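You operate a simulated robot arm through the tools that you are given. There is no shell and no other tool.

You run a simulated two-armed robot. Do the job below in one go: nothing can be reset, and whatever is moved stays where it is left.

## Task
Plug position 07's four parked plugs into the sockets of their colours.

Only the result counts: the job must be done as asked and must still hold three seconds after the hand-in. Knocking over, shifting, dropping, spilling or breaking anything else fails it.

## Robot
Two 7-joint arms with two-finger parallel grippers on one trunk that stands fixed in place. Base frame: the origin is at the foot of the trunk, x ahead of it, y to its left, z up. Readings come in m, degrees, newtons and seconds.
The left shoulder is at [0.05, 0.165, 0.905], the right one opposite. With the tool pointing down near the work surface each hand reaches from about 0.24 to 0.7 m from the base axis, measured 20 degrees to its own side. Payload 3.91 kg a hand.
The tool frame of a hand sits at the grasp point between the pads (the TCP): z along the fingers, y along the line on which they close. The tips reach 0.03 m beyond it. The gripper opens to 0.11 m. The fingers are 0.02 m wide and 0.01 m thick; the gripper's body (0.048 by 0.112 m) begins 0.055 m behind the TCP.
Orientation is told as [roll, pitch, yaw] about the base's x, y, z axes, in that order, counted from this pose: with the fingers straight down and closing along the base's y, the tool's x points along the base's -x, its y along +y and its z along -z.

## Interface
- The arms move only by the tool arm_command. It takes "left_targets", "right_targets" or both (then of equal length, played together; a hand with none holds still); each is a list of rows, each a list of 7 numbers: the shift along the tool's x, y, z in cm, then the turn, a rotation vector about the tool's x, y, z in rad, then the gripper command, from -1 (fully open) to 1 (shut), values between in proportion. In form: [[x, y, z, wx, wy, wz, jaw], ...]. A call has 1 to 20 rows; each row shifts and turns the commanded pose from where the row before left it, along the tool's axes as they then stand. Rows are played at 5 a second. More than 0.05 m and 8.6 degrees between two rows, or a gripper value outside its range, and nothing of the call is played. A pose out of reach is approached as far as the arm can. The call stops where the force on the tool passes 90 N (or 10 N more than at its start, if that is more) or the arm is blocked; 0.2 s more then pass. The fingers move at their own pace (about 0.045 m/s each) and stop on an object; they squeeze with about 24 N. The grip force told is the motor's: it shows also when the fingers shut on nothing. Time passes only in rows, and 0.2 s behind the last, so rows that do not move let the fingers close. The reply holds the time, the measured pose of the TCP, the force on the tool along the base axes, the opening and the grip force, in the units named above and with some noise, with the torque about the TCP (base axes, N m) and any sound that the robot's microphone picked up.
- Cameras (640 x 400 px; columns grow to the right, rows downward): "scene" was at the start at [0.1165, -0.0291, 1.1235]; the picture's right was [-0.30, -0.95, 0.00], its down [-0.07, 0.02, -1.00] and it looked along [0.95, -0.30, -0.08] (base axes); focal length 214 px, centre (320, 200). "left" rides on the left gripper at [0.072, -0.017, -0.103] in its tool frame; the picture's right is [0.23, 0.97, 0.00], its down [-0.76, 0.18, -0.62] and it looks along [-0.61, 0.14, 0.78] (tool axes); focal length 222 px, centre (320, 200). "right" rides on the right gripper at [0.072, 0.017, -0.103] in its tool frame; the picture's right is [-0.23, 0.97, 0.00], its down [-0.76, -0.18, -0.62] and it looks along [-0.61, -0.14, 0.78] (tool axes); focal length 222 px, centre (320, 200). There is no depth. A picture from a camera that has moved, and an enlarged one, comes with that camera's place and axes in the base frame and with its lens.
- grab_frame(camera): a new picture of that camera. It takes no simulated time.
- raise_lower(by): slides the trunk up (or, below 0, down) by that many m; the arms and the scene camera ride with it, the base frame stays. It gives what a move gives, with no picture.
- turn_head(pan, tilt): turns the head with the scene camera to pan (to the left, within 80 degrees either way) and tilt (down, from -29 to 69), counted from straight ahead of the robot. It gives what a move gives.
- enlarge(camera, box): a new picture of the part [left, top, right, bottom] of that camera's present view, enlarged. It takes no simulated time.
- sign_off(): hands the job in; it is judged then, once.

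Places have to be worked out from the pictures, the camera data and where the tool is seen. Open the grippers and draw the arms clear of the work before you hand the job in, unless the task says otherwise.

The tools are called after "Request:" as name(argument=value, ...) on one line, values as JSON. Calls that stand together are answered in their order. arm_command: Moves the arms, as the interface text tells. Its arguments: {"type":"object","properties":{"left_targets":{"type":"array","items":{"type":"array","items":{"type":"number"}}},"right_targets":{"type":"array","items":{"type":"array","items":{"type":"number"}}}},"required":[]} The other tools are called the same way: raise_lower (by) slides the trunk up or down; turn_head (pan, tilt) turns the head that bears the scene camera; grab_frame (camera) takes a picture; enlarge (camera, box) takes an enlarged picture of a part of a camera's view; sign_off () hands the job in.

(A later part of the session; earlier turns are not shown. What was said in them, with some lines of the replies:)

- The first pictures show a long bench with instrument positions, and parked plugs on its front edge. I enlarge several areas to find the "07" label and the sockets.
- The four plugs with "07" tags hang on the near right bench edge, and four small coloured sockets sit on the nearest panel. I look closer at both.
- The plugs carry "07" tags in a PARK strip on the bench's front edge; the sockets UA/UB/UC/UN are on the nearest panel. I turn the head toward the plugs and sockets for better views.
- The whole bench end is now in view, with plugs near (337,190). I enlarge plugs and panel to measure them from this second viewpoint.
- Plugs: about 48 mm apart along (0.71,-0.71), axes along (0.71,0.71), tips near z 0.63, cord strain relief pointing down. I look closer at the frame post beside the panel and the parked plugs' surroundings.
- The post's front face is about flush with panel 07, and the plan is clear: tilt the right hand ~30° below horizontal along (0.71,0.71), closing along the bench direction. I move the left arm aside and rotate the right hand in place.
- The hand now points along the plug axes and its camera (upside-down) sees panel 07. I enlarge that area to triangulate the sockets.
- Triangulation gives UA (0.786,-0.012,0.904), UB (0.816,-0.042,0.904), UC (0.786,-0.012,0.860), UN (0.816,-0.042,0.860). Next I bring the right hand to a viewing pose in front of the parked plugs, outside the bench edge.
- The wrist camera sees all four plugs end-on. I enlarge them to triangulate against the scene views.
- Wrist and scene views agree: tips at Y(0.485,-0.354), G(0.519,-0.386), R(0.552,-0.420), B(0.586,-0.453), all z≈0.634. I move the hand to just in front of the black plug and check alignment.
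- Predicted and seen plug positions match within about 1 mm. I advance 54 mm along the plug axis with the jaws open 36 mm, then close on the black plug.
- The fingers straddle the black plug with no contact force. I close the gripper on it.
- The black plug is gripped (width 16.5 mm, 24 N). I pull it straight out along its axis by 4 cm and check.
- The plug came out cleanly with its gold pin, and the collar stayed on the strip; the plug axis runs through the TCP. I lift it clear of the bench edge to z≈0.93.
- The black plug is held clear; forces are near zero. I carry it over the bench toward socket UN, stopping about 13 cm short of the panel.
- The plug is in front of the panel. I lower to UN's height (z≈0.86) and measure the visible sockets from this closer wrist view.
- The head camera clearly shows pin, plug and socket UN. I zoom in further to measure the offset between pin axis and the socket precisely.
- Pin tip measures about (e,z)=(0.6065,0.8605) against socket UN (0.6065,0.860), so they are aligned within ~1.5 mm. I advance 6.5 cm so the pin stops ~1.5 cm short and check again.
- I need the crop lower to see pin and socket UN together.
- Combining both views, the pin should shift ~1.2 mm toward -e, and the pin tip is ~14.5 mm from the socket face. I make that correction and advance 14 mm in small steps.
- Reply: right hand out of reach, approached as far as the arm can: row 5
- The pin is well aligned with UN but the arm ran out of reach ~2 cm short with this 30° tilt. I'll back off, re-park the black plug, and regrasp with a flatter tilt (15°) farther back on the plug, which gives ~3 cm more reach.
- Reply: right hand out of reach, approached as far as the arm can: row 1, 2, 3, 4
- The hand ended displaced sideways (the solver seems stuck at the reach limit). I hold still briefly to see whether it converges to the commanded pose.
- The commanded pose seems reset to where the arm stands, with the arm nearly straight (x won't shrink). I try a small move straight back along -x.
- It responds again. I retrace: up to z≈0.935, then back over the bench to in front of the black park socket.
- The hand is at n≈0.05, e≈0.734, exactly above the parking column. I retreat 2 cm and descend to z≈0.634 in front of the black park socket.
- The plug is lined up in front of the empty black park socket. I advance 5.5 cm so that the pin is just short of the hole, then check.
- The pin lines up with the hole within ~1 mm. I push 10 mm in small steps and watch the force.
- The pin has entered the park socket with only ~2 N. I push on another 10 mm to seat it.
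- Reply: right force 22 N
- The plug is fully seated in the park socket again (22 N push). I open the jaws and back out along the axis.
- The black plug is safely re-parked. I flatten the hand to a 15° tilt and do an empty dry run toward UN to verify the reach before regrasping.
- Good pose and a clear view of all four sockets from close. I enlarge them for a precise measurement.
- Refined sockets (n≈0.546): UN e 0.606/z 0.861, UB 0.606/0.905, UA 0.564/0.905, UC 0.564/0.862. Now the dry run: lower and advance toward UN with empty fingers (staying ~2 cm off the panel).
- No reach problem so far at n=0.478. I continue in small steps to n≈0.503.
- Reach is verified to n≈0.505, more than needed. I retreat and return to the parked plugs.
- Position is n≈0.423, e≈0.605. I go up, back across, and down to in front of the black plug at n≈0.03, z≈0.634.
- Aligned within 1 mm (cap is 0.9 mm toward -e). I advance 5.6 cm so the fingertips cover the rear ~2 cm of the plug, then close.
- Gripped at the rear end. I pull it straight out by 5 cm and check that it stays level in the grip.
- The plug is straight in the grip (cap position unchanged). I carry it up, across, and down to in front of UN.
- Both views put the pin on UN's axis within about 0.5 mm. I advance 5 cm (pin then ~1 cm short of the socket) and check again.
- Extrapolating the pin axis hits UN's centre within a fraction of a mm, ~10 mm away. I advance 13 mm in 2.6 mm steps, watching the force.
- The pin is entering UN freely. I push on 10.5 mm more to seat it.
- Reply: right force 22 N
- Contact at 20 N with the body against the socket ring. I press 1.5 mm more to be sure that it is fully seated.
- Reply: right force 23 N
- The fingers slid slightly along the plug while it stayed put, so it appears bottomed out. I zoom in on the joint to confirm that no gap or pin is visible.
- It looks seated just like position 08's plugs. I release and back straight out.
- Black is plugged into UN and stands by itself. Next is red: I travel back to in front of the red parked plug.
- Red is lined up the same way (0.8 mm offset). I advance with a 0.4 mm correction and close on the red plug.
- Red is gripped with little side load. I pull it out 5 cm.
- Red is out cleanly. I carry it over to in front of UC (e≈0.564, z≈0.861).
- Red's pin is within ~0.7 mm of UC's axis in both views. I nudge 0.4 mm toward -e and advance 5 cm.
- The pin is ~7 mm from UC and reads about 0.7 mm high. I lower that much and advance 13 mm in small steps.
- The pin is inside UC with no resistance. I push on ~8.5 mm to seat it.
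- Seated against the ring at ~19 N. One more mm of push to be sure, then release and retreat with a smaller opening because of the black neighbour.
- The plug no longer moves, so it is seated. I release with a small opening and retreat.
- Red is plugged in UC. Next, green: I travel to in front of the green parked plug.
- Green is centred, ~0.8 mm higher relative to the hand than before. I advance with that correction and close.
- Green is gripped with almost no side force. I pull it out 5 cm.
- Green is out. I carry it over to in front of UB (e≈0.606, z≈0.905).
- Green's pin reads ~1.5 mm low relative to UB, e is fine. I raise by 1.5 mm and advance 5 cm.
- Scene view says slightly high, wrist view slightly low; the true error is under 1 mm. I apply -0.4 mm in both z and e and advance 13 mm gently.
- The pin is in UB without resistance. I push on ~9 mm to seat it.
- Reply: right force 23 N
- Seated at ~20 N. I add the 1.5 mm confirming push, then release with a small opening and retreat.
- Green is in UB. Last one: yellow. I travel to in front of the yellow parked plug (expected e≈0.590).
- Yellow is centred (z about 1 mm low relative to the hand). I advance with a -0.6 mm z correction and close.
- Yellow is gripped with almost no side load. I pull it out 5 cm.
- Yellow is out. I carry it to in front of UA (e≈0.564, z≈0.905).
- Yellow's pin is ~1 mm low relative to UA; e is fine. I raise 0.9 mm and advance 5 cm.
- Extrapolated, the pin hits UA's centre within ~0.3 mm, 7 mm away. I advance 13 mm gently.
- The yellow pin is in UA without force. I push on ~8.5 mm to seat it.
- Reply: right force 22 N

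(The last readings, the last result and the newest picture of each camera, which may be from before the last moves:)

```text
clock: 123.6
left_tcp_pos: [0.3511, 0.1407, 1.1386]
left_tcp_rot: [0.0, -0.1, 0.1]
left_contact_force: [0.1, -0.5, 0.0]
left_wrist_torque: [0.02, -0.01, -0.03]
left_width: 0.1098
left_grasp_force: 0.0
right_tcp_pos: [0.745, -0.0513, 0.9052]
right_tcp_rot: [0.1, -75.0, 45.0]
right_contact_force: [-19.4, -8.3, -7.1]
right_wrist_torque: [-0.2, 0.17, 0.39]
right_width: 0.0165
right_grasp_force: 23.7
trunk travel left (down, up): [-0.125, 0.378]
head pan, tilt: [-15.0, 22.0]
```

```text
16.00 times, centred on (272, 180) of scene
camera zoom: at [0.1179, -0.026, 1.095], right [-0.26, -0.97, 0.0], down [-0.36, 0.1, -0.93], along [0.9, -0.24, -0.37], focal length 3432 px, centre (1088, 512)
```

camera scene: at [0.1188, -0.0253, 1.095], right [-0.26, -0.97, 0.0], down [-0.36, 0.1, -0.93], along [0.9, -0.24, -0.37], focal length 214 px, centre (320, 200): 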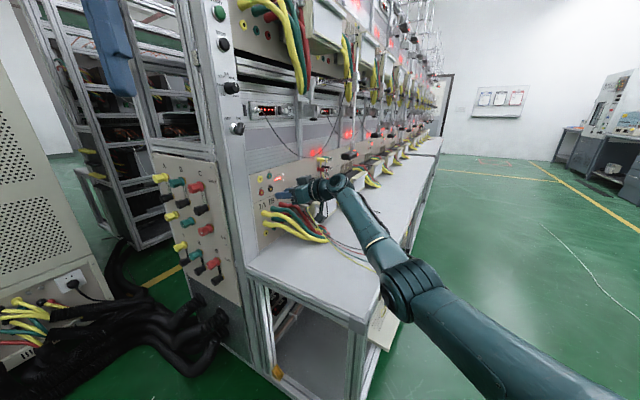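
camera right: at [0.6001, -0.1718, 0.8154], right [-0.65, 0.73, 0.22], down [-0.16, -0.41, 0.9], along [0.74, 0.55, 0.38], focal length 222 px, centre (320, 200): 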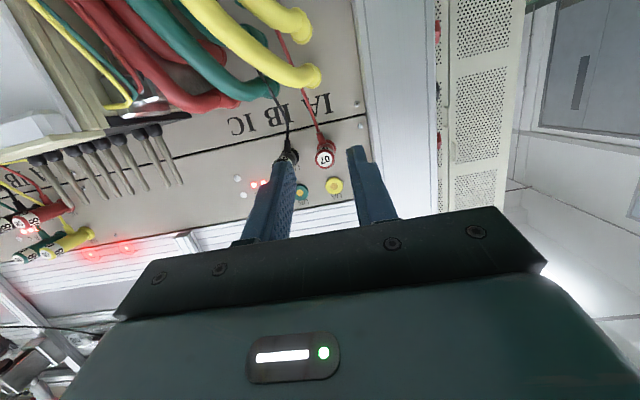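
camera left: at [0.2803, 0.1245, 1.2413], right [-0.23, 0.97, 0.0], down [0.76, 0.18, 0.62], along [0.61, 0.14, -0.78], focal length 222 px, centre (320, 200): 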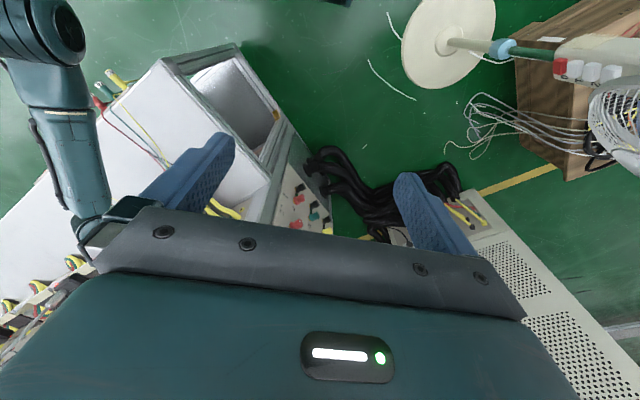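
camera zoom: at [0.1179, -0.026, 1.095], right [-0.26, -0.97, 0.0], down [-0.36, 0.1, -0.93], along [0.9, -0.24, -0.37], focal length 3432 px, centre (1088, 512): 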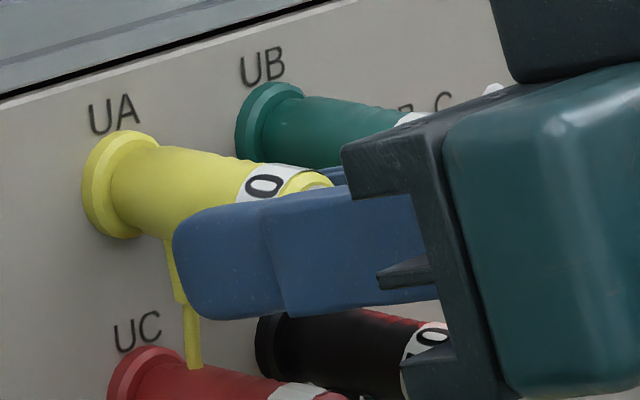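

Seated at ~20 N. I give the confirming 1.5 mm push and then release with the small opening and retreat.

Request:
arm_command(right_targets=[[-0.0388, 0, 0.1449, 0, 0, 0, 1], [0, 0, 0, 0, 0, 0, 1]])

Request:
enlarge(camera="scene", box=[252, 168, 292, 193])

Request:
arm_command(right_targets=[[0.0388, 0, -0.1449, 0, 0, 0, 0.491], [0, 0, 0, 0, 0, 0, 0.491], [0, 0, 0, 0, 0, 0, 0.491], [0.259, 0, -0.966, 0, 0, 0, 0.491], [0.518, 0, -1.932, 0, 0, 0, 0.491], [0.518, 0, -1.932, 0, 0, 0, 0.345], [0.518, 0, -1.932, 0, 0, 0, 0.345], [0, 0, 0, 0, 0, 0, 0.345]])

Request:
enlarge(camera="scene", box=[250, 165, 300, 200])

Request:
grab_frame(camera="right")

```text
clock: 124.2
left_tcp_pos: [0.3508, 0.1415, 1.1385]
left_tcp_rot: [-0.1, 0.0, 0.1]
left_contact_force: [-0.8, 0.2, 0.5]
left_wrist_torque: [-0.03, 0.0, 0.0]
left_width: 0.11
left_grasp_force: 0.0
right_tcp_pos: [0.7452, -0.0501, 0.9065]
right_tcp_rot: [0.0, -74.9, 45.0]
right_contact_force: [-17.7, -5.9, -6.6]
right_wrist_torque: [-0.16, 0.14, 0.42]
right_width: 0.0161
right_grasp_force: 24.2
trunk travel left (down, up): [-0.125, 0.378]
head pan, tilt: [-15.0, 22.0]
```

```text
16.00 times, centred on (272, 180) of scene
camera zoom: at [0.118, -0.0259, 1.095], right [-0.26, -0.97, 0.0], down [-0.36, 0.1, -0.93], along [0.9, -0.24, -0.37], focal length 3432 px, centre (1088, 512)
```

zoom: 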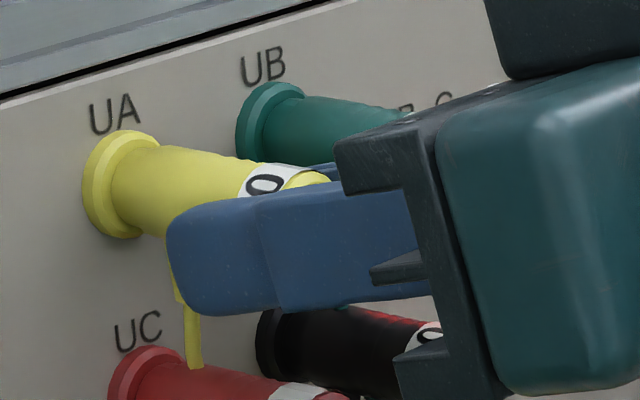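

```text
clock: 126.0
left_tcp_pos: [0.3524, 0.1426, 1.1384]
left_tcp_rot: [-0.1, -0.2, 0.0]
left_contact_force: [-0.3, 0.0, -0.4]
left_wrist_torque: [-0.02, -0.01, 0.02]
left_width: 0.11
left_grasp_force: 0.0
right_tcp_pos: [0.6945, -0.1, 0.9054]
right_tcp_rot: [0.1, -75.1, 44.9]
right_contact_force: [-0.2, -0.1, 0.2]
right_wrist_torque: [0.01, 0.0, -0.02]
right_width: 0.0361
right_grasp_force: 0.1
trunk travel left (down, up): [-0.125, 0.378]
head pan, tilt: [-15.0, 22.0]
```

```text
11.43 times, centred on (275, 182) of scene
camera zoom: at [0.1187, -0.0255, 1.095], right [-0.26, -0.97, 0.0], down [-0.36, 0.1, -0.93], along [0.9, -0.24, -0.37], focal length 2451 px, centre (834, 400)
```

zoom: 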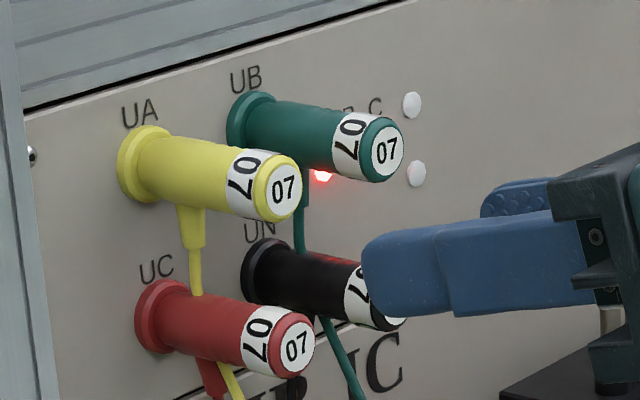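

```text
taken
camera right: at [0.6012, -0.1712, 0.8614], right [-0.65, 0.73, 0.22], down [-0.16, -0.41, 0.9], along [0.74, 0.55, 0.38], focal length 222 px, centre (320, 200)
```

right: 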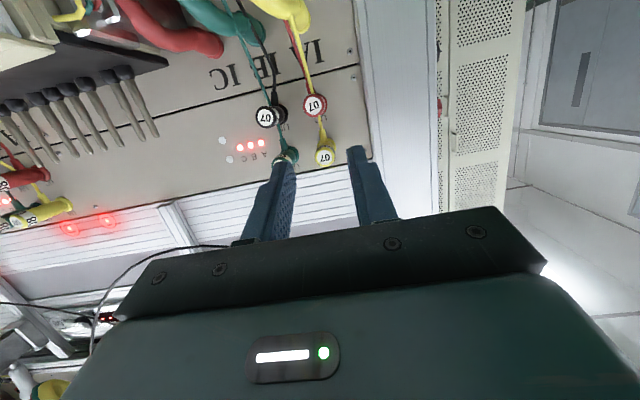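

All four plugs stand in their sockets. I retreat the right arm clear of the bench, opening the gripper fully.

Request:
arm_command(right_targets=[[-2.898, 0, -0.776, 0, 0, 0, 0.345], [1.035, 0, -3.864, 0, 0, 0, 0.345], [1.035, 0, -3.864, 0, 0, 0, 0.345], [1.035, 0, -3.864, 0, 0, 0, -1], [1.035, 0, -3.864, 0, 0, 0, -1], [1.035, 0, -3.864, 0, 0, 0, -1], [1.035, 0, -3.864, 0, 0, 0, -1], [1.035, 0, -3.864, 0, 0, 0, -1], [1.035, 0, -3.864, 0, 0, 0, -1], [-3.864, 0, -1.035, 0, 0, 0, -1], [-3.864, 0, -1.035, 0, 0, 0, -1], [0, 0, 0, 0, 0, 0, -1], [0, 0, 0, 0, 0, 0, -1]])

Request:
grab_frame(camera="scene")

Request:
enlarge(camera="scene", box=[250, 165, 300, 200])

Request:
grab_frame(camera="right")

```text
clock: 128.8
left_tcp_pos: [0.3519, 0.1417, 1.139]
left_tcp_rot: [-0.1, 0.0, 0.0]
left_contact_force: [0.6, 0.5, -0.6]
left_wrist_torque: [-0.02, -0.05, 0.01]
left_width: 0.1098
left_grasp_force: 0.0
right_tcp_pos: [0.4701, -0.3268, 1.0168]
right_tcp_rot: [0.1, -75.0, 45.0]
right_contact_force: [0.2, -0.3, 0.7]
right_wrist_torque: [0.01, -0.02, 0.03]
right_width: 0.11
right_grasp_force: 0.1
trunk travel left (down, up): [-0.125, 0.378]
head pan, tilt: [-15.0, 22.0]
```

```text
taken
camera scene: at [0.1188, -0.0254, 1.095], right [-0.26, -0.97, 0.0], down [-0.36, 0.1, -0.93], along [0.9, -0.24, -0.37], focal length 214 px, centre (320, 200)
```

scene: 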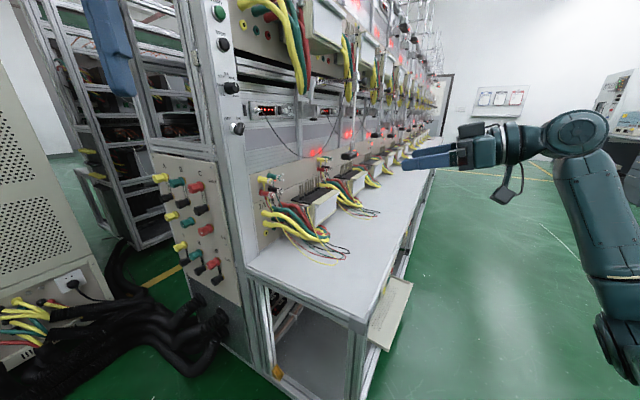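

```text
11.43 times, centred on (275, 182) of scene
camera zoom: at [0.1188, -0.0254, 1.095], right [-0.26, -0.97, 0.0], down [-0.36, 0.1, -0.93], along [0.9, -0.24, -0.37], focal length 2451 px, centre (834, 400)
```

zoom: 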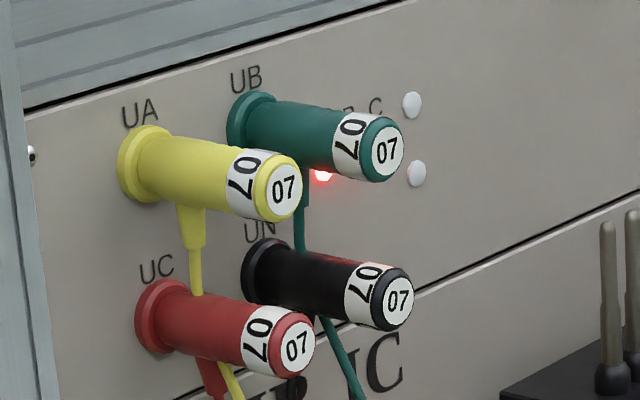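

```text
taken
camera right: at [0.3758, -0.3983, 0.9721], right [-0.65, 0.73, 0.22], down [-0.16, -0.41, 0.9], along [0.75, 0.55, 0.38], focal length 222 px, centre (320, 200)
```

right: 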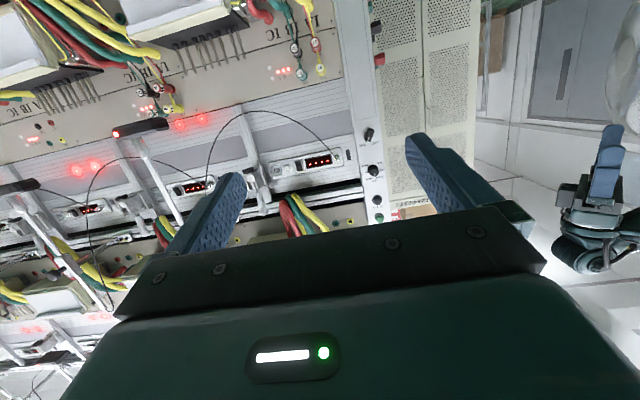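

All four cap ends measure the same depth (n≈0.499, within 1 mm), so all are equally seated in UA/UB/UC/UN. The park sockets are empty, both grippers are open and clear, and nothing else looks disturbed, so I hand in.

Request:
sign_off()

```text
The job is handed in.
```

I plugged all four of position 07's plugs into the sockets of their colours: yellow in UA, green in UB, red in UC and black in UN. I handed the job in; the reply only confirmed the hand-in, so I have no verdict on the result.

- **Seating:** In the last picture before the hand-in, all four cap ends stand at the same depth to within about 1 mm. Each plug was pushed in until it would go no further, at about 20 N.
- **Black plug:** On the first try the arm ran out of reach about 2 cm short of UN. I put the plug back in its park socket, gripped it again with a flatter hand, and it then went in like the others.
- **Surroundings:** The four 07 park sockets are empty, and nothing else looked moved in the last pictures. Both grippers are open and the arms are clear of the work.
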